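You operate a simulated robot arm through the tools that you are given. There is no shell and no other tool. Be economical: measure what you need, move in short steps, check, and stop when the job is done.

Carry out the task below with a simulated robot arm. There is one attempt and no reset: what you move stays moved.

JOB
Free the taut line and park its black end in the green drum.
Fine: ease the steel slider back to its stop first, then open the rust lever.
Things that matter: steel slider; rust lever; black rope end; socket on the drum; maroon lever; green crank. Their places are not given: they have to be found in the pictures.

It is judged by the outcome, as a careful person would: the job done as asked, and still so three seconds after it is handed in. It fails if anything else is knocked over, pushed out of place, dropped, spilled or broken.

ROBOT AND FRAMES
A 7-joint arm with a two-finger parallel gripper, fixed in place. Base frame: the origin is at the foot of the arm, x ahead of it, y to its left, z up. Lengths are in m, angles in degrees, forces in N, time in s.
With the tool pointing down near the work surface it reaches from about 0.48 to 0.92 m from the base axis. Its first joint turns from -115.0 to 115.0 degrees. Payload 3.91 kg.
Tool frame: the origin (TCP) lies between the finger pads and is the grasp point; the fingertips stand 0.03 m ahead of it; z points along the fingers, y is the line along which they close. Largest opening 0.11 m; finger width 0.02, thickness 0.01; the body of the gripper, 0.048 by 0.112 m, starts 0.055 m behind the TCP.
Orientation is told as [roll, pitch, yaw] about the base's x, y, z axes, in that order, counted from this pose: with the fingers straight down and closing along the base's y, the tool's x points along the base's -x, its y along +y and its z along -z.

CONTROLS
- The arm moves only by the tool move_arm. Its argument "targets" is a list of rows, each an object of numbers (a shift or turn left out is 0, a gripper value left out holds the last): "dx", "dy", "dz": the shift along the tool's x, y, z in units of 20 mm (1.0 is 20 mm); "ax", "ay", "az": the turn, a rotation vector about the tool's x, y, z in units of 6 degrees (1.0 is 6 degrees); "grip": the gripper command, from -1 (fully open) to 1 (shut), values between in proportion. In form: [{"dx": .., "dy": .., "dz": .., "ax": .., "ay": .., "az": .., "grip": ..}, ...]. A call has 1 to 10 rows; each row shifts and turns the commanded pose from where the row before left it, along the tool's axes as they then stand. A call with a number of a shift or a turn outside -1 to 1 is refused whole. Each row takes 0.2 s and may step no farther than 0.05 m and 8.6 degrees from the row before; otherwise, or with a gripper value out of range, the whole call is refused. Where a pose cannot be reached the arm comes as near as it can. A force on the tool above 40 N (or 10 N above the force at the start of the call, whichever is more), or a blocked arm, ends the call early, and 0.2 s more pass. Each finger travels about 0.153 m/s and halts on what it meets, pressing with about 36 N; the grip force reading is that of the motor and also rises with nothing between the fingers. The clock runs only during rows and for 0.2 s after the last one: add rows that do not move to give the fingers time. The reply holds the time, the measured pose of the TCP, the force on the tool along the base axes, the opening and the grip force, in the units named above and with some noise.
- Cameras (640 x 400 px; columns grow to the right, rows downward): "scene" is fixed at [0.2196, -0.651, 1.3629]; the picture's right is [0.93, -0.38, 0.00], its down [-0.11, -0.26, -0.96] and it looks along [0.36, 0.89, -0.28] (base axes); focal length 311 px, centre (320, 200). "wrist" rides on the gripper at [-0.036, 0, -0.057] in the tool frame; the picture's right is [0.00, -1.00, 0.00], its down [0.97, 0.00, -0.24] and it looks along [0.24, 0.00, 0.97] (tool axes); focal length 218 px, centre (320, 200).
- snapshot(camera): a new picture of that camera. It takes no simulated time.
- raise_lower(by): slides the trunk up (or, below 0, down) by that many m; the arm rides with it, the base frame stays. It gives what a move gives, with no picture.
- probe_pixels(camera, pixels): there is no depth. For up to 12 entries [column, row, z] of the newest picture of that camera ("zoom" is the newest enlarged one), the place [x, y] in the base frame at which the ray of that pixel passes the height z, good to about 0.002 m. It takes no simulated time.
- close_up(camera, box): a new picture of the part [left, top, right, bottom] of that camera's present view, enlarged. It takes no simulated time.
- job_done(): hands the job in; it is judged then, once.

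Work in short steps. Measure before you move; look again where a grasp or a placing could have gone wrong, and mend it. You have 80 turns and 46 pictures in all, those below and enlarged ones among them. Open the gripper and draw the arm clear of the work before you hand the job in, unless the task says otherwise; then end with one line.

The tools are called as a command line: name --argument value ..., lists and objects as JSON in quotes. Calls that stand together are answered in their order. move_arm: Moves the arm, as the interface text tells. Its arguments: {"type":"object","properties":{"targets":{"type":"array"}},"required":["targets"]} The other tools are called the same way: raise_lower (by) slides the trunk up or down; snapshot (camera) takes a picture; probe_pixels (camera, pixels) gives the place at which the rays of pixels pass given heights; close_up (camera, box) takes an enlarged picture of a part of a camera's view; job_done () hands the job in.

At the start:

```text
time_s: 0.0
tool_pos: [0.4221, 0.2481, 1.3061]
orientation: [-0.1, 0.0, -0.1]
contact_force: [-0.3, 0.4, 0.6]
finger_gap: 0.1098
grasp_force: 0.0
trunk travel left (down, up): [-0.675, 0.315]
```

scene: 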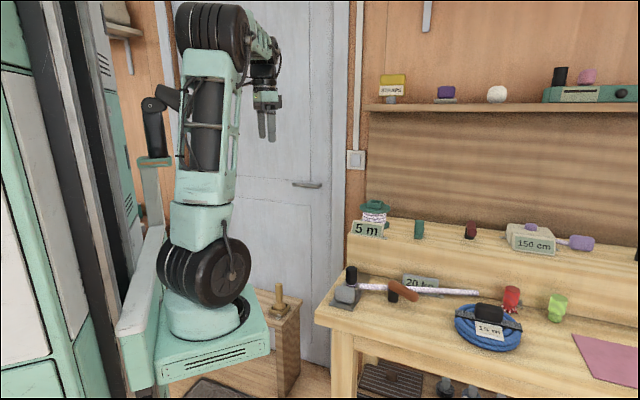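
wrist: 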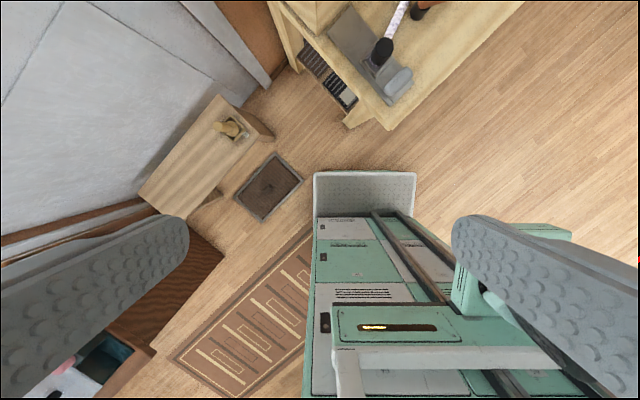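

The scene shows a bench with a rope between a cleat device (345,290) and something near (480,292). I'll enlarge the bench area to identify the parts.

close_up --camera "scene" --box '[310, 240, 490, 352]'

close_up --camera "scene" --box '[340, 190, 640, 378]'

```text
3.56 times, centred on (400, 296) of scene
```

zoom: 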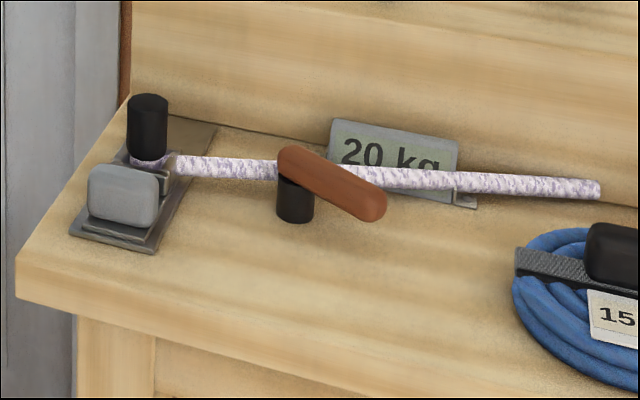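

```text
2.13 times, centred on (490, 284) of scene
```

zoom: 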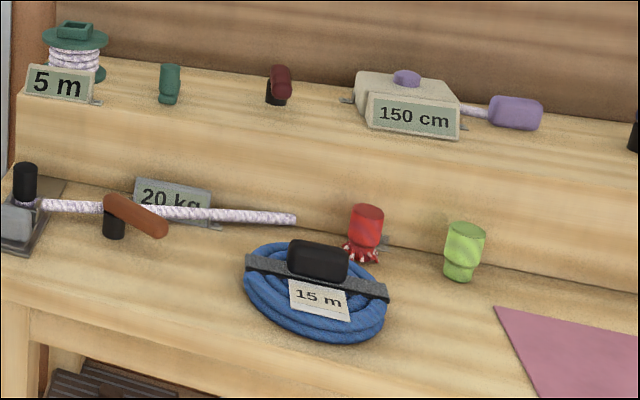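

I'll locate key pixels: device corners, the lever and drum, at plausible heights.

snapshot --camera "scene"

probe_pixels --camera "scene" --pixels '[[345, 297, 0.84], [351, 283, 0.83], [392, 299, 0.81], [405, 292, 0.86], [480, 292, 0.84], [375, 203, 1.0], [360, 280, 0.81], [335, 304, 0.81], [315, 312, 0.81], [470, 330, 0.81]]'

probe_pixels --camera "wrist" --pixels '[[382, 50, 0.87], [378, 62, 0.82], [400, 82, 0.84], [395, 105, 0.81], [330, 40, 0.81], [350, 5, 0.81], [412, 75, 0.81], [388, 130, 0.81], [418, 12, 0.84]]'

```text
41 pictures are left
```

scene: 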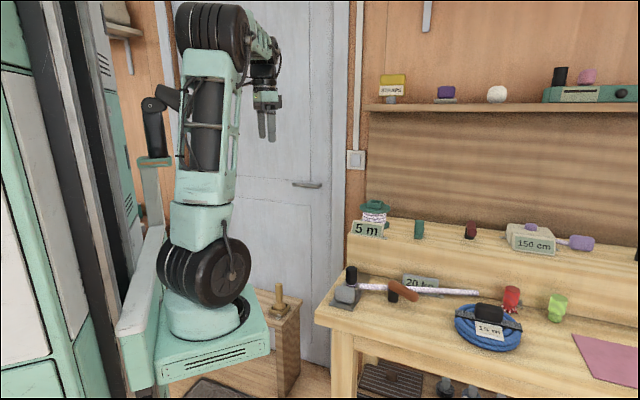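

```text
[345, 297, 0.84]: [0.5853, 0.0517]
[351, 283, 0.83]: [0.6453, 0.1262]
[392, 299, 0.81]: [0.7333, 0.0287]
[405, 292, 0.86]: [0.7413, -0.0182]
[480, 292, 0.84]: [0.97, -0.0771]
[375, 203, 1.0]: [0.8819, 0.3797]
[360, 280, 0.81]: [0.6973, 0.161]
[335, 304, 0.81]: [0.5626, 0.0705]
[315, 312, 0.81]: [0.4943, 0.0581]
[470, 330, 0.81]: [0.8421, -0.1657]
```

```text
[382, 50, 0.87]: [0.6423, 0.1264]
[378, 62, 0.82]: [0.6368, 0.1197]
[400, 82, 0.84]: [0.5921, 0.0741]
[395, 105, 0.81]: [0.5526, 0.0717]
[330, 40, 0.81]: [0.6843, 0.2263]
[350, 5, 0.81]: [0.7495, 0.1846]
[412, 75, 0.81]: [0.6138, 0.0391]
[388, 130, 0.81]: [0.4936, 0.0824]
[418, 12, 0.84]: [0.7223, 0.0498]
```

Black end sits near (0.64, 0.125). I move above it for a top view: +0.22 x, −0.13 y, −0.08 z.

move_arm --targets '[{"dx": -1, "dy": -0.7, "dz": 0.4, "grip": -1}, {"dx": -1, "dy": -0.7, "dz": 0.4}, {"dx": -1, "dy": -0.7, "dz": 0.4}, {"dx": -1, "dy": -0.7, "dz": 0.4}, {"dx": -1, "dy": -0.7, "dz": 0.4}, {"dx": -1, "dy": -0.7, "dz": 0.4}, {"dx": -1, "dy": -0.7, "dz": 0.4}, {"dx": -1, "dy": -0.7, "dz": 0.4}, {"dx": -1, "dy": -0.7, "dz": 0.4}, {"dx": -1, "dy": -0.7, "dz": 0.4}]'

snapshot --camera "wrist"

```text
time_s: 2.2
tool_pos: [0.6236, 0.1076, 1.2271]
orientation: [0.0, -0.1, 0.0]
contact_force: [-1.5, -0.5, 0.0]
finger_gap: 0.1102
grasp_force: 0.0
trunk travel left (down, up): [-0.675, 0.315]
```

```text
40 pictures are left
```

wrist: 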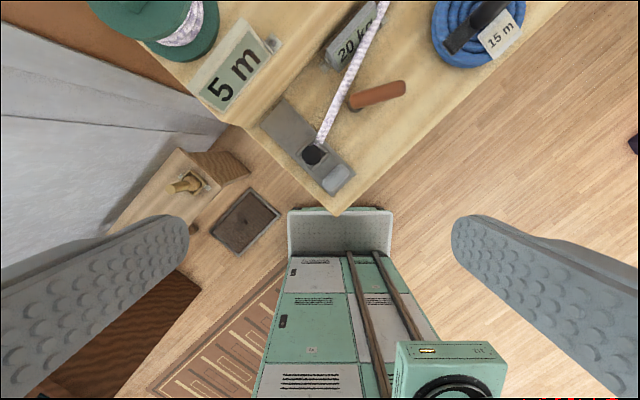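

The device is at about (310,150), lever (378,95). I enlarge it.

close_up --camera "wrist" --box '[240, 70, 432, 190]'

close_up --camera "wrist" --box '[80, 0, 400, 200]'

```text
3.33 times, centred on (336, 130) of wrist
```

zoom: 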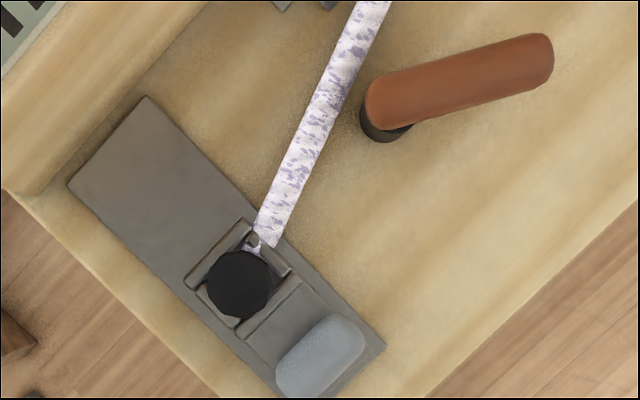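

```text
2.00 times, centred on (240, 100) of wrist
```

zoom: 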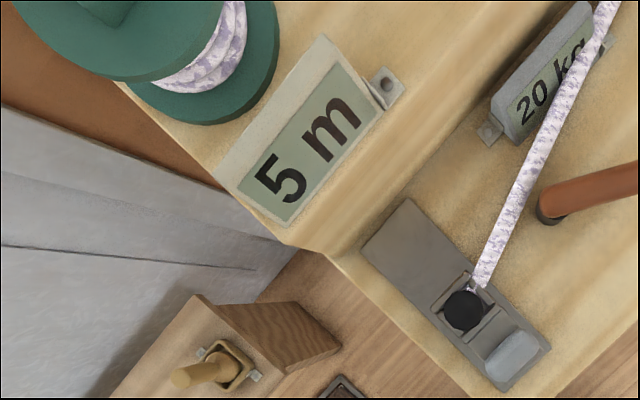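

I descend toward z≈1.02 for a close view of the latch.

move_arm --targets '[{"dx": -0.2, "dz": 1}, {"dx": -0.2, "dz": 1}, {"dx": -0.2, "dz": 1}, {"dx": -0.2, "dz": 1}, {"dx": -0.2, "dz": 1}, {"dz": 1}, {"dz": 1}, {"dz": 1}, {"dz": 1}, {"dz": 1}]'

snapshot --camera "wrist"

close_up --camera "scene" --box '[324, 255, 420, 315]'

```text
time_s: 4.4
tool_pos: [0.6437, 0.1061, 1.0257]
orientation: [0.0, -0.1, 0.0]
contact_force: [-0.1, -0.1, 0.5]
finger_gap: 0.1102
grasp_force: 0.0
trunk travel left (down, up): [-0.675, 0.315]
```

```text
37 pictures are left
```

wrist: 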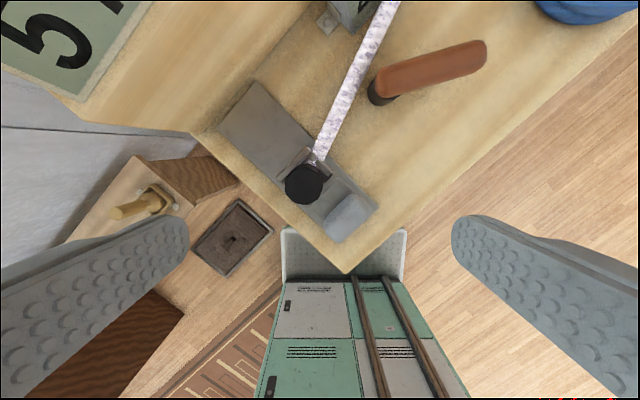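

```text
6.67 times, centred on (372, 285) of scene
```

zoom: 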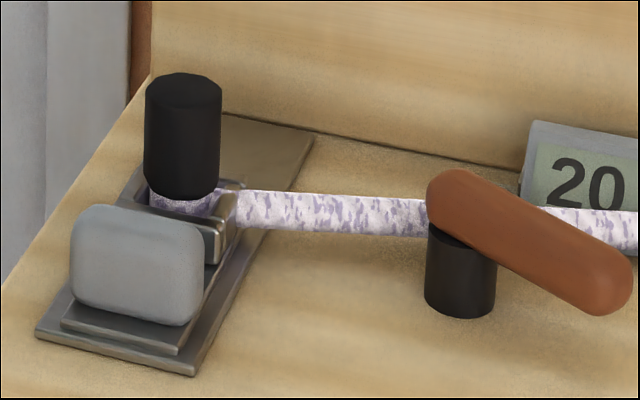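

I zoom in on the latch in the wrist view around (315,180).

close_up --camera "wrist" --box '[264, 135, 392, 215]'

probe_pixels --camera "wrist" --pixels '[[348, 215, 0.85], [328, 240, 0.82], [375, 205, 0.82], [254, 80, 0.82], [219, 125, 0.82], [305, 181, 0.89], [388, 80, 0.89], [475, 55, 0.89], [380, 98, 0.81], [192, 133, 0.81], [348, 272, 0.81]]'

```text
5.00 times, centred on (328, 175) of wrist
```

zoom: 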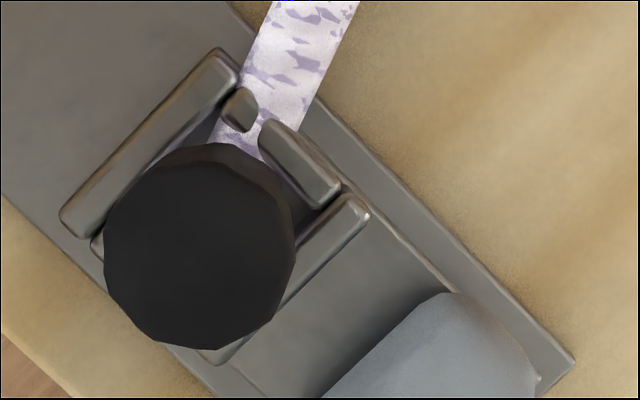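

```text
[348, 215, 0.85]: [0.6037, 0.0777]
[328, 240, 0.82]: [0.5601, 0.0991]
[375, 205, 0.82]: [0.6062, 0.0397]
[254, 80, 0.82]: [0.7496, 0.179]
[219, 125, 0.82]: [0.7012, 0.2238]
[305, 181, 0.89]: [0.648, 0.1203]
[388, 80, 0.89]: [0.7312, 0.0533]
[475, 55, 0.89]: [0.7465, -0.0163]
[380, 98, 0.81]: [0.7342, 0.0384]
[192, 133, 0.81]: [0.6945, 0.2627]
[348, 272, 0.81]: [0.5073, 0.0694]
```

The black end stands in a slotted box on the slider. I triangulate the heights of the black end, handle and lever using both cameras.

probe_pixels --camera "wrist" --pixels '[[304, 183, 0.86], [304, 183, 0.88], [304, 183, 0.9], [348, 211, 0.84], [348, 211, 0.86], [475, 53, 0.85], [475, 53, 0.87], [475, 53, 0.89], [386, 81, 0.87], [386, 81, 0.89], [340, 110, 0.83], [340, 110, 0.85]]'

probe_pixels --camera "scene" --pixels '[[351.5, 268.5, 0.86], [351.5, 268.5, 0.88], [351.5, 268.5, 0.9], [344.5, 288, 0.84], [344.5, 288, 0.86], [412, 297, 0.85], [412, 297, 0.87], [412, 297, 0.89], [392, 283, 0.87], [392, 283, 0.89], [375, 287, 0.83], [375, 287, 0.85]]'

```text
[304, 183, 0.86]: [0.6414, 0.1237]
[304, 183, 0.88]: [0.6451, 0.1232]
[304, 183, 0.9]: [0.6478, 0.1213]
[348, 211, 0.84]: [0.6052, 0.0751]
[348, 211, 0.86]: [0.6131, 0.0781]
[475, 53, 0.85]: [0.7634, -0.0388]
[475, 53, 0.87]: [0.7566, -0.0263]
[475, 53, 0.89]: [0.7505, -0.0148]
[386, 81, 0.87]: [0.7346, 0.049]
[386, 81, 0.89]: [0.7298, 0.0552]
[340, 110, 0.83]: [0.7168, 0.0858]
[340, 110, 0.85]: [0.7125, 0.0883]
```

```text
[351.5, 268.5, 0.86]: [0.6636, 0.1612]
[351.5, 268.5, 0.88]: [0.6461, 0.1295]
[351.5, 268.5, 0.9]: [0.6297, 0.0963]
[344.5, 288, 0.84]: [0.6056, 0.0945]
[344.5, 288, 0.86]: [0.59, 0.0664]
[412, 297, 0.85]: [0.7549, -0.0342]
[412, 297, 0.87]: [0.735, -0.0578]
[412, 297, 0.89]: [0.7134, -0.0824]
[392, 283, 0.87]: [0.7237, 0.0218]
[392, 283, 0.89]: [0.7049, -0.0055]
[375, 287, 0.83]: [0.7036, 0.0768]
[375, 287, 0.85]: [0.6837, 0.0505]
```

Black end top z≈0.884 at (0.645,0.123); handle top ≈0.852 at (0.607,0.077). The slider runs along the plate's long axis, direction ≈(0.70,0.71). I turn to yaw +45 over the handle.

move_arm --targets '[{"dx": 0.9, "dy": -0.7}, {"dx": 0.9, "dy": -0.7}, {"az": -1}, {"az": -1}, {"az": -1}, {"az": -1}, {"az": -1}, {"az": -1}, {"az": -1}, {"az": -0.5}]'

snapshot --camera "wrist"

```text
time_s: 6.6
tool_pos: [0.6065, 0.0813, 1.0264]
orientation: [-0.1, 0.0, 45.1]
contact_force: [0.4, -0.8, 0.3]
finger_gap: 0.1098
grasp_force: 0.2
trunk travel left (down, up): [-0.675, 0.315]
```

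```text
34 pictures are left
```

wrist: 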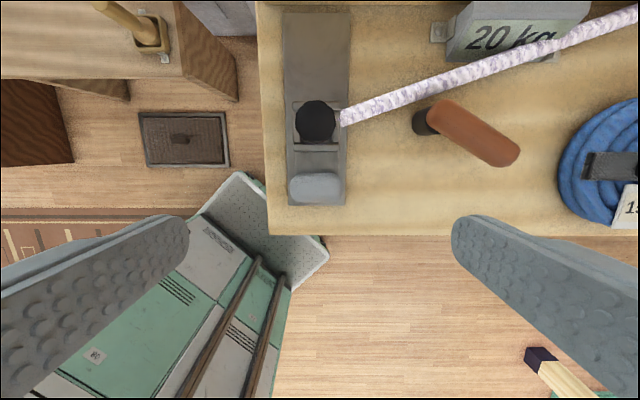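

Axis is aligned with the picture's columns; handle spans cols 290–340, rows 172–203. Probe its centre and the box/plate.

probe_pixels --camera "wrist" --pixels '[[290, 188, 0.845], [340, 187, 0.845], [315, 172, 0.85], [315, 203, 0.835], [316, 12, 0.818], [316, 205, 0.818], [295, 102, 0.825], [316, 120, 0.884], [425, 122, 0.81], [508, 152, 0.85], [440, 112, 0.85], [600, 30, 0.83]]'

close_up --camera "wrist" --box '[260, 80, 420, 210]'

```text
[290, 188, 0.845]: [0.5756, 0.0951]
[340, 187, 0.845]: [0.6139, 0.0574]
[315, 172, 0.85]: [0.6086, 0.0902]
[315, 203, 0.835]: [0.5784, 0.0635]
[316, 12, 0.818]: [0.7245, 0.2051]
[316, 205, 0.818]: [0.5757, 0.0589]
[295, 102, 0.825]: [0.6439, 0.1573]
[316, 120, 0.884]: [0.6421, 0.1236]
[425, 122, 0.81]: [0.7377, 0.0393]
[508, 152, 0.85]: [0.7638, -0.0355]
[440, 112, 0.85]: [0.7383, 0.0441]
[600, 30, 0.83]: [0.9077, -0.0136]
```

```text
3.08 times, centred on (340, 145) of wrist
```

zoom: 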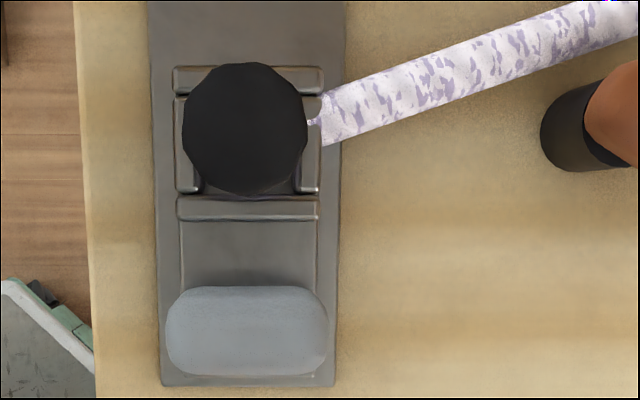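

Handle centre ≈(0.594,0.077), width 54 mm. Shift there and descend to z≈0.857.

move_arm --targets '[{"dx": 0.58, "dy": 0.3}, {"dz": 1}, {"dz": 1}, {"dz": 1}, {"dz": 1}, {"dz": 1}, {"dz": 1}, {"dz": 1}, {"dz": 1}, {"dz": 0.45}]'

snapshot --camera "wrist"

```text
time_s: 8.8
tool_pos: [0.5926, 0.0777, 0.8578]
orientation: [0.0, -0.1, 44.9]
contact_force: [0.1, 0.7, 0.3]
finger_gap: 0.1099
grasp_force: 0.1
trunk travel left (down, up): [-0.675, 0.315]
```

```text
32 pictures are left
```

wrist: 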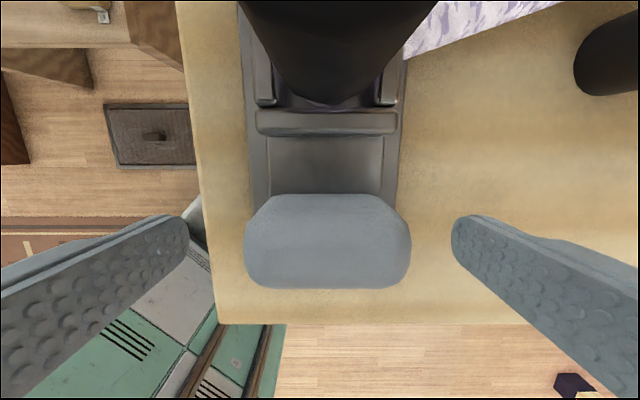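

Handle centred at col 328, about 2.5 mm off; I correct, lower 3 mm, and close.

move_arm --targets '[{"dy": -0.13, "dz": 0.15}, {"grip": 1}, {}, {}]'

```text
time_s: 9.8
tool_pos: [0.5949, 0.0757, 0.854]
orientation: [0.0, -0.1, 45.1]
contact_force: [-0.5, 0.2, 0.2]
finger_gap: 0.0598
grasp_force: 45.0
trunk travel left (down, up): [-0.675, 0.315]
```

Gripped (60 mm). Ease it back along −tool x (toward the step) in small steps.

move_arm --targets '[{"dx": -0.25}, {"dx": -0.25}, {"dx": -0.25}, {"dx": -0.25}]'

snapshot --camera "wrist"

```text
time_s: 10.8
tool_pos: [0.609, 0.0883, 0.8537]
orientation: [0.1, 0.0, 45.1]
contact_force: [-5.9, -4.4, 12.2]
finger_gap: 0.0593
grasp_force: 44.8
trunk travel left (down, up): [-0.675, 0.315]
```

```text
31 pictures are left
```

wrist: 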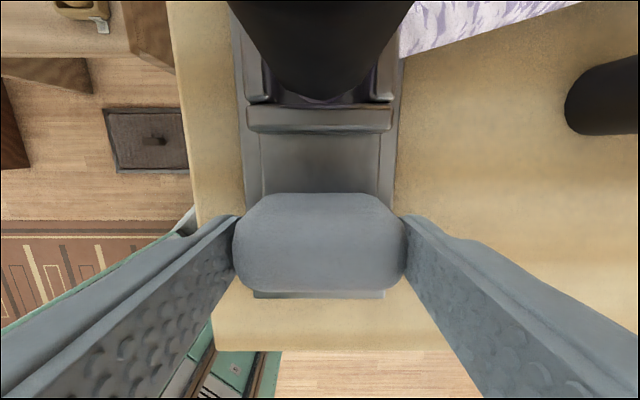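

The slider and the end moved 19 mm together, with about 7 N drag. Continue in small steps.

move_arm --targets '[{"dx": -0.25}, {"dx": -0.25}, {"dx": -0.25}, {"dx": -0.25}, {"dx": -0.25}, {"dx": -0.25}]'

```text
time_s: 12.2
tool_pos: [0.6307, 0.1105, 0.8546]
orientation: [0.0, -0.1, 45.0]
contact_force: [-7.6, 0.6, 6.4]
finger_gap: 0.0596
grasp_force: 45.2
trunk travel left (down, up): [-0.675, 0.315]
```

Still moving freely (50 mm so far). Continue until force rises.

move_arm --targets '[{"dx": -0.2}, {"dx": -0.2}, {"dx": -0.2}, {"dx": -0.2}, {"dx": -0.2}]'

snapshot --camera "wrist"

```text
time_s: 13.4
tool_pos: [0.6447, 0.1235, 0.8549]
orientation: [0.0, 0.0, 45.0]
contact_force: [-8.9, 0.4, 15.1]
finger_gap: 0.0596
grasp_force: 44.7
trunk travel left (down, up): [-0.675, 0.315]
```

```text
30 pictures are left
```

wrist: 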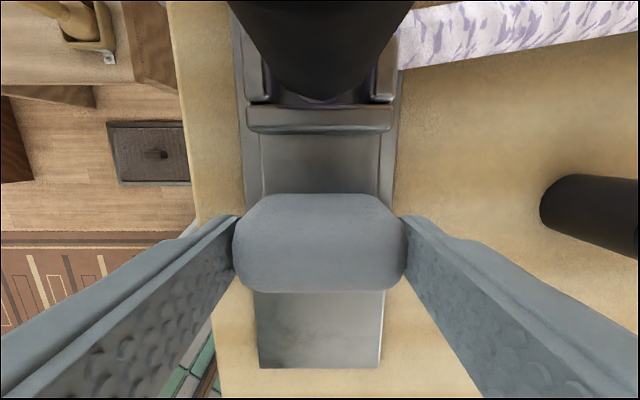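

69 mm travelled, no stop yet. Continue in smaller steps.

move_arm --targets '[{"dx": -0.15}, {"dx": -0.15}, {"dx": -0.15}, {"dx": -0.15}, {}]'

```text
time_s: 14.6
tool_pos: [0.6528, 0.1323, 0.8542]
orientation: [-0.1, 0.1, 45.0]
contact_force: [-16.3, -4.8, 18.3]
finger_gap: 0.0597
grasp_force: 45.1
trunk travel left (down, up): [-0.675, 0.315]
```

move_arm --targets '[{"dx": -0.1}, {"dx": -0.1}, {"dx": -0.1}, {}]'

snapshot --camera "wrist"

close_up --camera "scene" --box '[324, 235, 500, 345]'

```text
time_s: 15.2
tool_pos: [0.653, 0.1331, 0.8539]
orientation: [0.1, 0.6, 45.1]
contact_force: [-12.2, -6.9, 21.1]
finger_gap: 0.0597
grasp_force: 44.8
trunk travel left (down, up): [-0.675, 0.315]
stopped in row 2: the force on the tool passed its limit (the readings are from after the stop); the commanded pose is now the measured one
```

```text
29 pictures are left
```

wrist: 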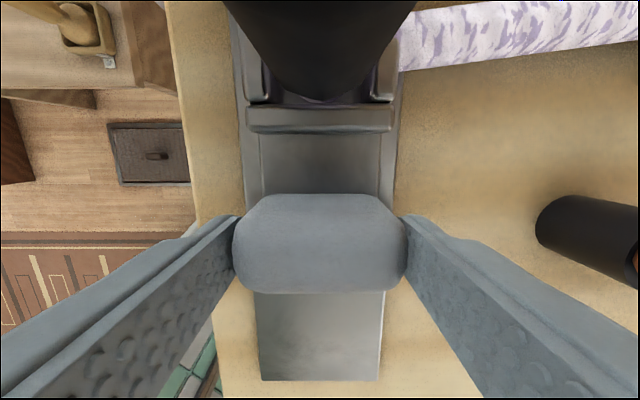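

```text
3.64 times, centred on (412, 290) of scene
```

zoom: 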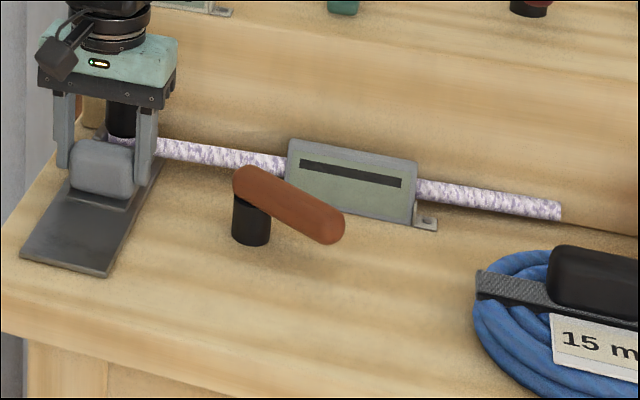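

Stopped at 81 mm, and the sign now reads "—" instead of "20 kg": the stop is reached and tension is off. I open and rise.

move_arm --targets '[{"grip": -1}, {}, {"dz": -0.5}, {"dz": -1}, {"dz": -1}, {"dz": -1}, {"dz": -1}, {"dz": -1}, {"dz": -1}, {"dz": -1}]'

snapshot --camera "wrist"

```text
time_s: 17.4
tool_pos: [0.6551, 0.1334, 1.0032]
orientation: [0.1, 0.4, 45.0]
contact_force: [0.2, 0.6, -0.1]
finger_gap: 0.1099
grasp_force: 0.0
trunk travel left (down, up): [-0.675, 0.315]
```

```text
27 pictures are left
```

wrist: 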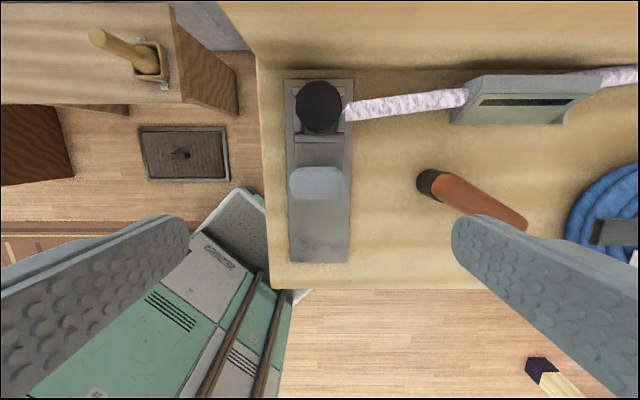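

Slider stayed at the stop. Now inspect the lever at (470,200) for hints of its swing direction.

move_arm --targets '[{"dy": -1, "dx": 0.6}, {"dy": -1, "dx": 0.6}, {"dy": -1}, {"dy": -1}, {"dy": -1}, {"dy": -0.5}]'

snapshot --camera "wrist"

close_up --camera "scene" --box '[370, 255, 434, 320]'

```text
time_s: 18.8
tool_pos: [0.717, 0.0391, 1.0039]
orientation: [0.1, 0.4, 45.0]
contact_force: [-0.7, 0.2, 0.0]
finger_gap: 0.11
grasp_force: 0.0
trunk travel left (down, up): [-0.675, 0.315]
```

```text
26 pictures are left
```

wrist: 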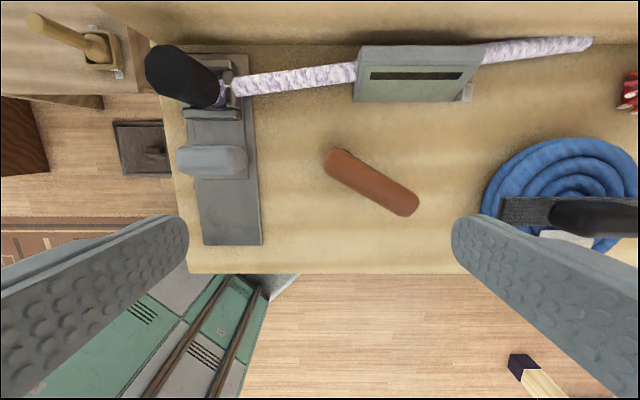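

```text
6.15 times, centred on (402, 288) of scene
```

zoom: 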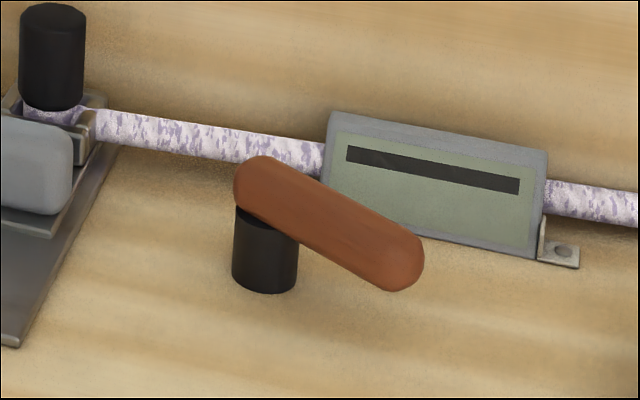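

Lever pivot ≈(0.737,0.042), points along (0.32,−0.94), about 85 mm long, swinging about the vertical post. I'll place closed fingers on its step side near the tip, at (0.790,−0.0135), stopping high to check.

move_arm --targets '[{"dy": -0.9, "dx": -0.15, "grip": 1}, {"dy": -0.9, "dx": -0.15}, {"dy": -0.9, "dx": -0.15}, {"dy": -0.9, "dx": -0.15}, {"dy": -0.84, "dx": -0.12}, {"dz": 1}, {"dz": 1}, {"dz": 1}]'

snapshot --camera "wrist"

```text
time_s: 20.6
tool_pos: [0.7894, -0.0143, 0.9441]
orientation: [0.0, 0.4, 45.1]
contact_force: [0.5, 0.0, 0.3]
finger_gap: 0.0
grasp_force: 36.0
trunk travel left (down, up): [-0.675, 0.315]
```

```text
24 pictures are left
```

wrist: 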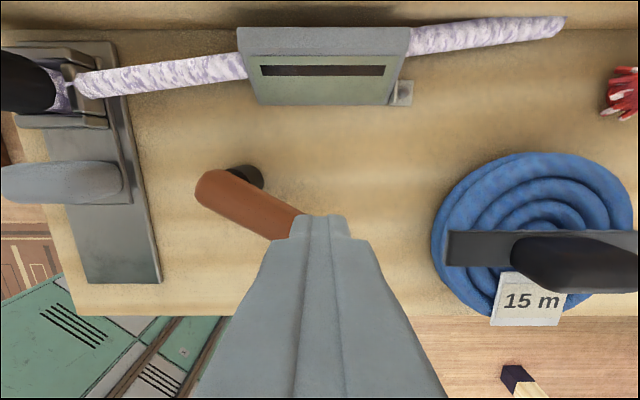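

Fingertips would land at about pixel (320,192), roughly 12 mm clear of the lever's edge. Descend to z≈0.855.

move_arm --targets '[{"dz": 1}, {"dz": 1}, {"dz": 1}, {"dz": 1}, {"dz": 0.45}]'

```text
time_s: 21.8
tool_pos: [0.7899, -0.014, 0.8541]
orientation: [0.0, 0.3, 45.1]
contact_force: [0.2, -0.3, 0.0]
finger_gap: 0.0001
grasp_force: 36.3
trunk travel left (down, up): [-0.675, 0.315]
```

Push gently across the lever (−n) in 6 mm steps.

move_arm --targets '[{"dx": 0.27, "dy": 0.13}, {"dx": 0.27, "dy": 0.13}, {"dx": 0.27, "dy": 0.13}, {"dx": 0.27, "dy": 0.13}]'

snapshot --camera "wrist"

```text
time_s: 22.8
tool_pos: [0.7645, -0.0226, 0.8536]
orientation: [0.2, 0.5, 45.0]
contact_force: [9.9, 2.2, -3.7]
finger_gap: 0.0
grasp_force: 35.7
trunk travel left (down, up): [-0.675, 0.315]
```

```text
23 pictures are left
```

wrist: 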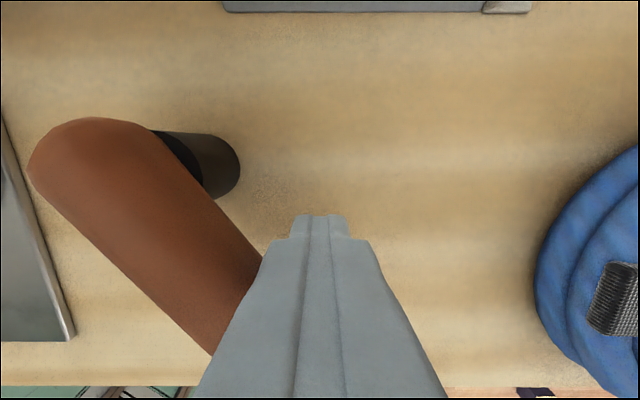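

The lever yields at about 10 N and is swinging (now ≈−45° in the bench frame). I continue along its arc.

move_arm --targets '[{"dx": 0.44, "dy": 0.215}, {"dx": 0.405, "dy": 0.27}, {"dx": 0.365, "dy": 0.33}, {"dx": 0.31, "dy": 0.375}, {"dx": 0.26, "dy": 0.41}]'

snapshot --camera "wrist"

close_up --camera "scene" --box '[324, 245, 452, 325]'

```text
time_s: 24.0
tool_pos: [0.7184, -0.0272, 0.8541]
orientation: [0.0, 0.4, 44.8]
contact_force: [24.0, -8.7, -2.1]
finger_gap: 0.0001
grasp_force: 36.0
trunk travel left (down, up): [-0.675, 0.315]
```

```text
22 pictures are left
```

wrist: 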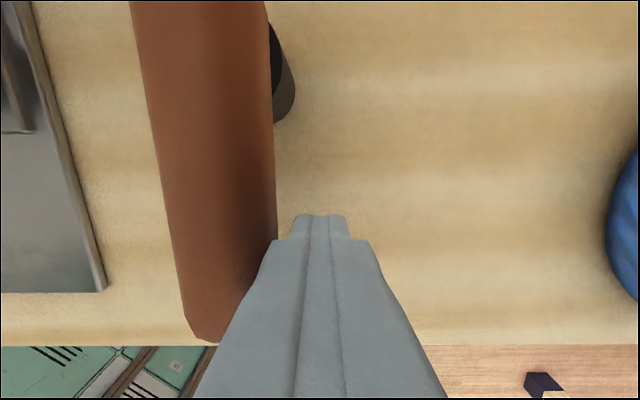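

```text
5.00 times, centred on (388, 285) of scene
```

zoom: 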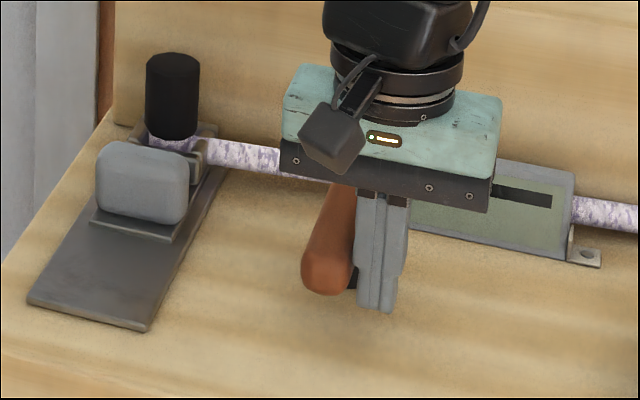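

Lever has turned ≈60° and force rose to 25 N, maybe near the stop. Push a bit further.

move_arm --targets '[{"dx": 0.1, "dy": 0.22}, {"dx": 0.1, "dy": 0.22}, {"dx": 0.07, "dy": 0.24}, {"dx": 0.07, "dy": 0.24}]'

snapshot --camera "wrist"

```text
time_s: 24.4
tool_pos: [0.7186, -0.0274, 0.8544]
orientation: [-0.4, 0.2, 44.5]
contact_force: [8.5, -8.0, -2.2]
finger_gap: 0.0001
grasp_force: 36.0
trunk travel left (down, up): [-0.675, 0.315]
stopped in row 2: the force on the tool passed its limit (the readings are from after the stop); the commanded pose is now the measured one
```

```text
20 pictures are left
```

wrist: 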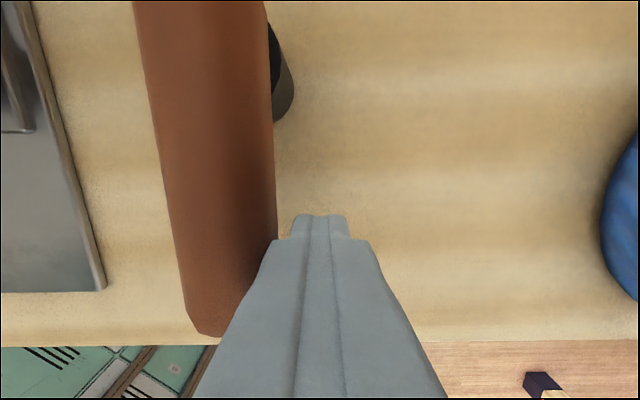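

Hard stop: lever is fully open. Back off, rise and go look at the black end.

move_arm --targets '[{"dy": -0.5}, {"dz": -1}, {"dz": -1}, {"dz": -1}, {"dz": -1}, {"dz": -1}, {"dz": -1}, {"dz": -1, "dy": 1}, {"dz": -1, "dy": 1}, {"dy": 1}]'

snapshot --camera "wrist"

```text
time_s: 26.6
tool_pos: [0.6787, 0.011, 1.0138]
orientation: [-0.3, 0.0, 44.7]
contact_force: [-0.8, -0.7, -0.4]
finger_gap: 0.0
grasp_force: 35.8
trunk travel left (down, up): [-0.675, 0.315]
```

```text
19 pictures are left
```

wrist: 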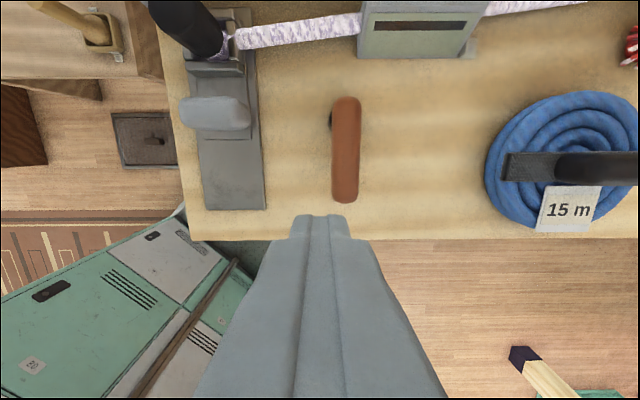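

Lever is open. Next locate the drum's socket: rise and move toward the step.

move_arm --targets '[{"dz": -1}, {"dz": -1}, {"dz": -1, "dx": -0.8, "dy": 0.8}, {"dz": -1, "dx": -0.8, "dy": 0.8}, {"dz": -1, "dx": -0.8, "dy": 0.8}, {"dz": -1, "dx": -0.8, "dy": 0.8}, {"dz": -1, "dx": -0.8, "dy": 0.8}, {"dz": -1, "dx": -0.8, "dy": 0.8}, {"dz": -1, "dx": -0.8, "dy": 0.8, "grip": -1}, {"dz": -1, "dx": -0.8, "dy": 0.8}]'

snapshot --camera "wrist"

close_up --camera "scene" --box '[336, 190, 432, 250]'

```text
time_s: 28.8
tool_pos: [0.6841, 0.192, 1.215]
orientation: [-0.4, 0.1, 44.6]
contact_force: [-0.4, -0.4, -0.7]
finger_gap: 0.1098
grasp_force: 0.0
trunk travel left (down, up): [-0.675, 0.315]
```

```text
18 pictures are left
```

wrist: 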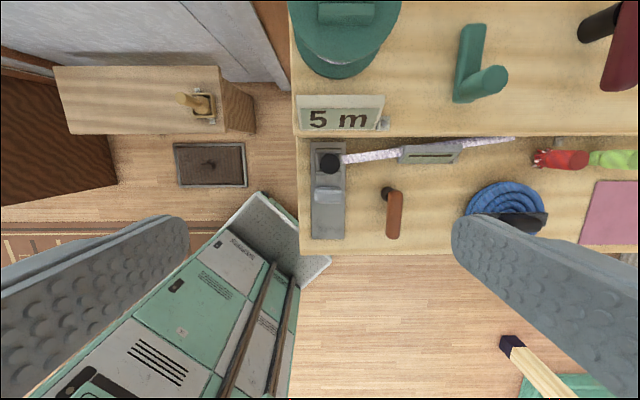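

```text
6.67 times, centred on (384, 220) of scene
```

zoom: 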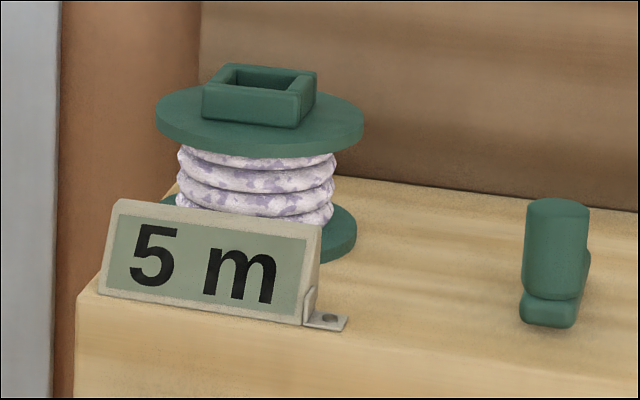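

The socket is a rectangular open box on top of the drum. Move 0.1 m toward it for a top view.

move_arm --targets '[{"dx": -1}, {"dx": -1}, {"dx": -1}, {"dx": -1}, {"dx": -1}]'

snapshot --camera "wrist"

close_up --camera "wrist" --box '[250, 40, 442, 160]'

```text
time_s: 30.0
tool_pos: [0.7452, 0.2607, 1.2118]
orientation: [-0.3, 0.2, 44.7]
contact_force: [-1.0, 0.5, 0.6]
finger_gap: 0.1101
grasp_force: 0.1
out of reach, approached as far as the arm can: row 5
trunk travel left (down, up): [-0.675, 0.315]
```

```text
16 pictures are left
```

wrist: 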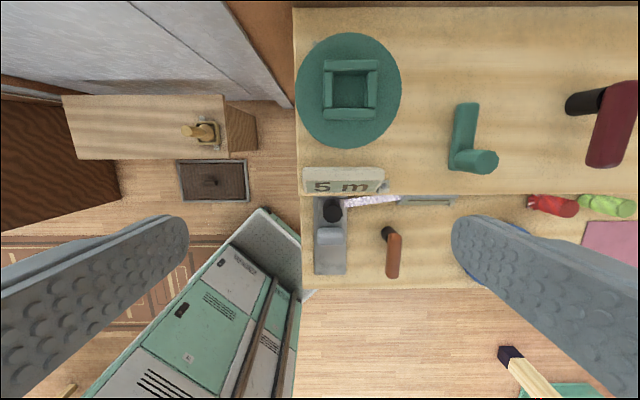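

```text
3.33 times, centred on (346, 100) of wrist
```

zoom: 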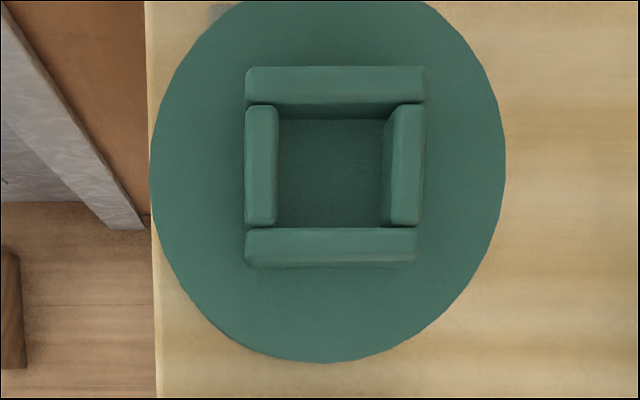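

Triangulate the socket rim: wrist (350.5,90), scene (375,202.3).

probe_pixels --camera "wrist" --pixels '[[350.5, 90, 1.02], [350.5, 90, 1.04], [350.5, 90, 1.06], [350.5, 90, 1.08], [338.5, 91, 1.05], [364, 91, 1.05], [351, 71, 1.05], [351, 108, 1.05], [330, 211, 0.884], [338, 211, 0.81]]'

probe_pixels --camera "scene" --pixels '[[375, 202.3, 1.02], [375, 202.3, 1.04], [375, 202.3, 1.06], [375, 202.3, 1.08]]'

```text
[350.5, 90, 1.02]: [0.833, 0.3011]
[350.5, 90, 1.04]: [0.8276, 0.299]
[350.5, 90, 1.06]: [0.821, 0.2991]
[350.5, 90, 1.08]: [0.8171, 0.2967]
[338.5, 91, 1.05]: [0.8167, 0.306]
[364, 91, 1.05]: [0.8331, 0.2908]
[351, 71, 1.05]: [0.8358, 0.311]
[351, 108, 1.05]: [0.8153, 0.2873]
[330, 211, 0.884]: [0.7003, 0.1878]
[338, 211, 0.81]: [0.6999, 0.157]
```

```text
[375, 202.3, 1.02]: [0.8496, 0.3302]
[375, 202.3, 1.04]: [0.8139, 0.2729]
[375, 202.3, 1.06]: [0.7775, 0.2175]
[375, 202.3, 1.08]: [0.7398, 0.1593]
```

Socket rim centre ≈(0.830,0.300), z≈1.031. Before grasping the end I check clearance to the step's edge and the "5 m" sign by triangulation.

probe_pixels --camera "wrist" --pixels '[[300, 196, 0.91], [300, 196, 0.94], [300, 196, 0.97], [384, 170, 0.95], [384, 170, 0.98], [384, 170, 1.0]]'

probe_pixels --camera "scene" --pixels '[[347.7, 234, 0.91], [347.7, 234, 0.94], [347.7, 234, 0.97], [384, 223.3, 0.95], [384, 223.3, 0.98], [384, 223.3, 1.0]]'

```text
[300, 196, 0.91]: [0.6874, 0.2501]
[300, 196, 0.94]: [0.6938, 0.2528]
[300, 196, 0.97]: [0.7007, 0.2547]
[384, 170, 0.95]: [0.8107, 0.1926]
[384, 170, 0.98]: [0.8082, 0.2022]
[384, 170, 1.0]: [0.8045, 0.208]
```

```text
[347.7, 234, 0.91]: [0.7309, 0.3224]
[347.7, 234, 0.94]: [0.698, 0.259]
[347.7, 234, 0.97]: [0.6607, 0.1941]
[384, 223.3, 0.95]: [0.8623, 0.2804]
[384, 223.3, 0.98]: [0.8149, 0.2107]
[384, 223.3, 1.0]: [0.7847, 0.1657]
```

Step top z≈0.942, 43 mm beyond the black end; enough clearance. Move above the black end at z≈1.05 and look.

move_arm --targets '[{"dx": 0.85, "dy": -0.21}, {"dx": 0.85, "dy": -0.21}, {"dx": 0.85, "dy": -0.21, "dz": 1}, {"dx": 0.85, "dy": -0.21, "dz": 1}, {"dx": 0.82, "dy": -0.22, "dz": 1}, {"dz": 1}, {"dz": 1}, {"dz": 1}, {"dz": 1}, {"dz": 1}]'

snapshot --camera "wrist"

```text
time_s: 32.2
tool_pos: [0.7005, 0.1868, 1.0503]
orientation: [-0.3, 0.1, 44.7]
contact_force: [-0.1, 0.1, 1.2]
finger_gap: 0.11
grasp_force: 0.1
trunk travel left (down, up): [-0.675, 0.315]
```

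```text
14 pictures are left
```

wrist: 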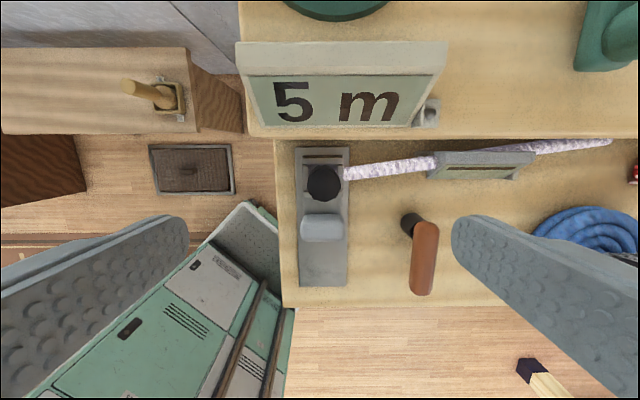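

Black end at (322,182), predicted TCP axis (320,182): aligned. Descend to z≈0.888 and close.

move_arm --targets '[{"dz": 1, "dy": -0.1}, {"dz": 1}, {"dz": 1}, {"dz": 1}, {"dz": 1}, {"dz": 1}, {"dz": 1}, {"dz": 0.6}, {"dz": 0.5}]'

snapshot --camera "wrist"

```text
time_s: 34.2
tool_pos: [0.7043, 0.1839, 0.8891]
orientation: [-0.3, 0.1, 44.7]
contact_force: [0.4, 1.0, 0.0]
finger_gap: 0.1101
grasp_force: 0.1
trunk travel left (down, up): [-0.675, 0.315]
```

```text
13 pictures are left
```

wrist: 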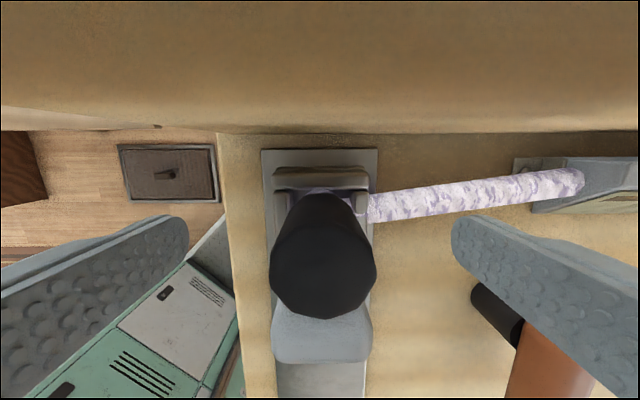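

Black end centred between the fingers (323,263). Close.

move_arm --targets '[{"dy": -0.04}, {"grip": 1}, {}, {}]'

```text
time_s: 35.2
tool_pos: [0.7039, 0.1836, 0.8893]
orientation: [-0.3, 0.2, 44.6]
contact_force: [-0.9, 0.1, 0.4]
finger_gap: 0.0345
grasp_force: 36.1
trunk travel left (down, up): [-0.675, 0.315]
```

Gripped, 34.5 mm. Lift slowly and watch the force.

move_arm --targets '[{"dz": -0.4}, {"dz": -0.4}, {"dz": -0.4}, {"dz": -0.4}, {"dz": -0.4}]'

close_up --camera "scene" --box '[324, 215, 500, 325]'

```text
time_s: 36.4
tool_pos: [0.7035, 0.1819, 0.9308]
orientation: [-0.3, 0.1, 44.7]
contact_force: [0.3, 0.6, -0.1]
finger_gap: 0.0
grasp_force: 35.7
trunk travel left (down, up): [-0.675, 0.315]
```

```text
3.64 times, centred on (412, 270) of scene
```

zoom: 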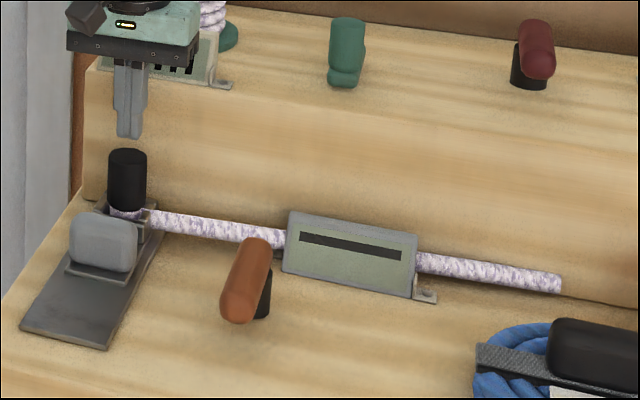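

The fingers slipped off: either the grasp was too shallow or the end is still held. I re-grasp deeper (TCP z≈0.876) and lift in tiny steps reading the force.

move_arm --targets '[{"dz": -0.5, "grip": -1}, {}, {"dz": 0.8}, {"dz": 0.8}, {"dz": 0.8}, {"dz": 0.8}, {"grip": 1}, {}, {}]'

move_arm --targets '[{"dz": -0.2}]'

```text
time_s: 38.1
tool_pos: [0.7055, 0.1849, 0.8813]
orientation: [-0.4, -0.5, 44.6]
contact_force: [-5.2, -4.6, 17.4]
finger_gap: 0.0347
grasp_force: 35.8
trunk travel left (down, up): [-0.675, 0.315]
stopped in row 8: the force on the tool passed its limit (the readings are from after the stop); the commanded pose is now the measured one
```

```text
time_s: 38.5
tool_pos: [0.7067, 0.1837, 0.8816]
orientation: [-0.4, 0.0, 44.7]
contact_force: [0.0, -1.0, -0.3]
finger_gap: 0.0348
grasp_force: 35.9
trunk travel left (down, up): [-0.675, 0.315]
```

The gripper's back brushed the step edge (hence the stop), so ~0.882 is the lowest here. Now test the lift in tiny steps.

move_arm --targets '[{"dz": -0.1}]'

move_arm --targets '[{"dz": -0.15}]'

move_arm --targets '[{"dz": -0.15}]'

```text
time_s: 38.9
tool_pos: [0.7054, 0.184, 0.8838]
orientation: [-0.4, -0.1, 44.7]
contact_force: [-0.2, 0.2, -0.8]
finger_gap: 0.0346
grasp_force: 36.1
trunk travel left (down, up): [-0.675, 0.315]
```

```text
time_s: 39.3
tool_pos: [0.7053, 0.1841, 0.8883]
orientation: [-0.4, -0.2, 44.7]
contact_force: [-0.1, -1.1, -0.1]
finger_gap: 0.0346
grasp_force: 36.3
trunk travel left (down, up): [-0.675, 0.315]
```

```text
time_s: 39.7
tool_pos: [0.707, 0.1848, 0.891]
orientation: [-0.4, -0.2, 44.6]
contact_force: [0.1, -0.2, 0.9]
finger_gap: 0.0348
grasp_force: 36.0
trunk travel left (down, up): [-0.675, 0.315]
```

It rises with no resisting force. Check in the picture whether the end moves along.

close_up --camera "scene" --box '[324, 225, 436, 315]'

```text
4.44 times, centred on (380, 270) of scene
```

zoom: 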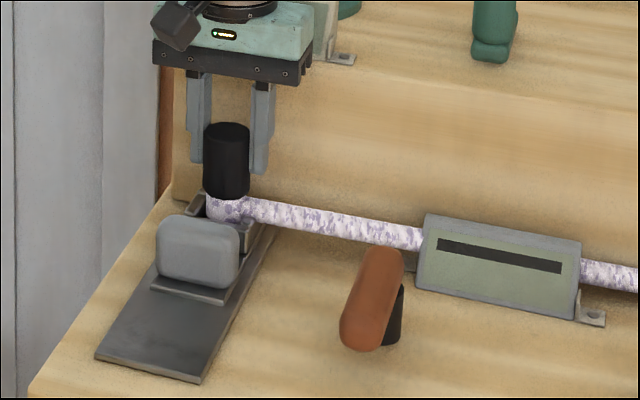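

The end is lifting cleanly out of the box. Continue slowly with 4 mm rows.

move_arm --targets '[{"dz": -0.2}, {"dz": -0.2}, {"dz": -0.2}]'

move_arm --targets '[{"dz": -0.2}, {"dz": -0.2}, {"dz": -0.2}]'

close_up --camera "scene" --box '[324, 205, 484, 305]'

```text
time_s: 40.5
tool_pos: [0.7054, 0.1847, 0.9029]
orientation: [-0.3, -0.2, 44.6]
contact_force: [0.3, -0.3, -0.8]
finger_gap: 0.0348
grasp_force: 35.5
trunk travel left (down, up): [-0.675, 0.315]
```

```text
time_s: 41.3
tool_pos: [0.7062, 0.184, 0.9151]
orientation: [-0.4, -0.2, 44.7]
contact_force: [0.4, 0.1, -0.2]
finger_gap: 0.0347
grasp_force: 35.8
trunk travel left (down, up): [-0.675, 0.315]
```

```text
4.00 times, centred on (404, 255) of scene
```

zoom: 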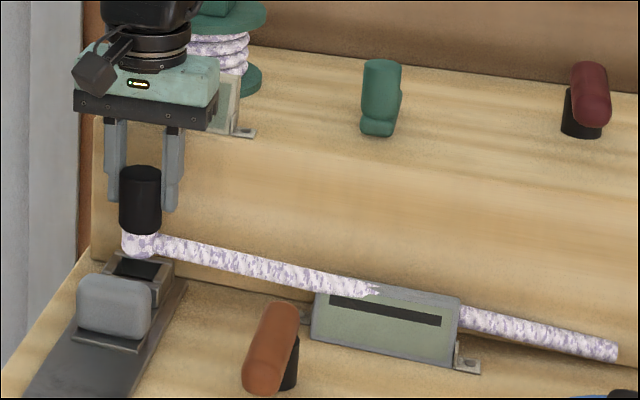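

Lifted clear with no resistance, foot ≈60 mm below TCP. The drum lies farther out, so I raise the trunk (this lifts the end straight up and extends reach).

raise_lower --by 0.1

raise_lower --by 0.12

snapshot --camera "scene"

```text
time_s: 42.7
tool_pos: [0.7061, 0.1831, 1.016]
orientation: [-0.4, -0.1, 44.6]
contact_force: [-0.2, -0.2, -0.5]
finger_gap: 0.0345
grasp_force: 36.0
trunk travel left (down, up): [-0.775, 0.215]
```

```text
time_s: 44.2
tool_pos: [0.707, 0.1837, 1.1344]
orientation: [-0.4, -0.2, 44.7]
contact_force: [-0.5, -0.6, -0.7]
finger_gap: 0.0349
grasp_force: 36.2
trunk travel left (down, up): [-0.895, 0.095]
```

```text
9 pictures are left
```

scene: 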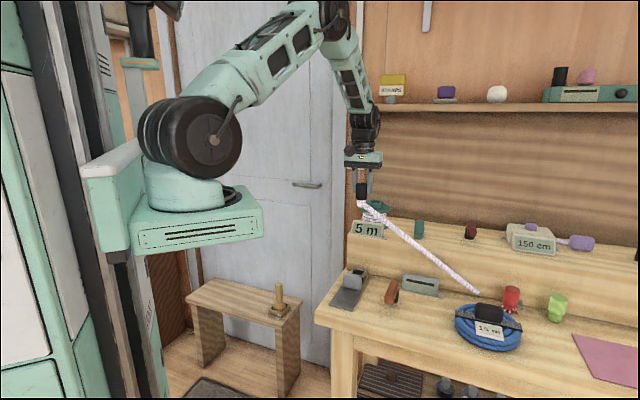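

The rope pays out without load. Carry the end over the drum (+v 0.169 m) keeping z≈1.134, foot ≈40 mm above the rim.

move_arm --targets '[{"dx": -0.8}, {"dx": -0.8}, {"dx": -0.8}, {"dx": -0.8}, {"dx": -0.8}, {"dx": -0.8}]'

snapshot --camera "wrist"

```text
time_s: 45.6
tool_pos: [0.7746, 0.2521, 1.1348]
orientation: [-0.4, -0.3, 44.6]
contact_force: [0.3, -0.2, -0.9]
finger_gap: 0.0348
grasp_force: 36.2
trunk travel left (down, up): [-0.895, 0.095]
```

```text
8 pictures are left
```

wrist: 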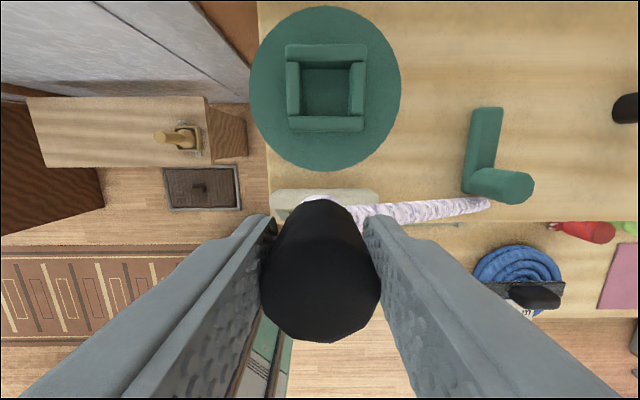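

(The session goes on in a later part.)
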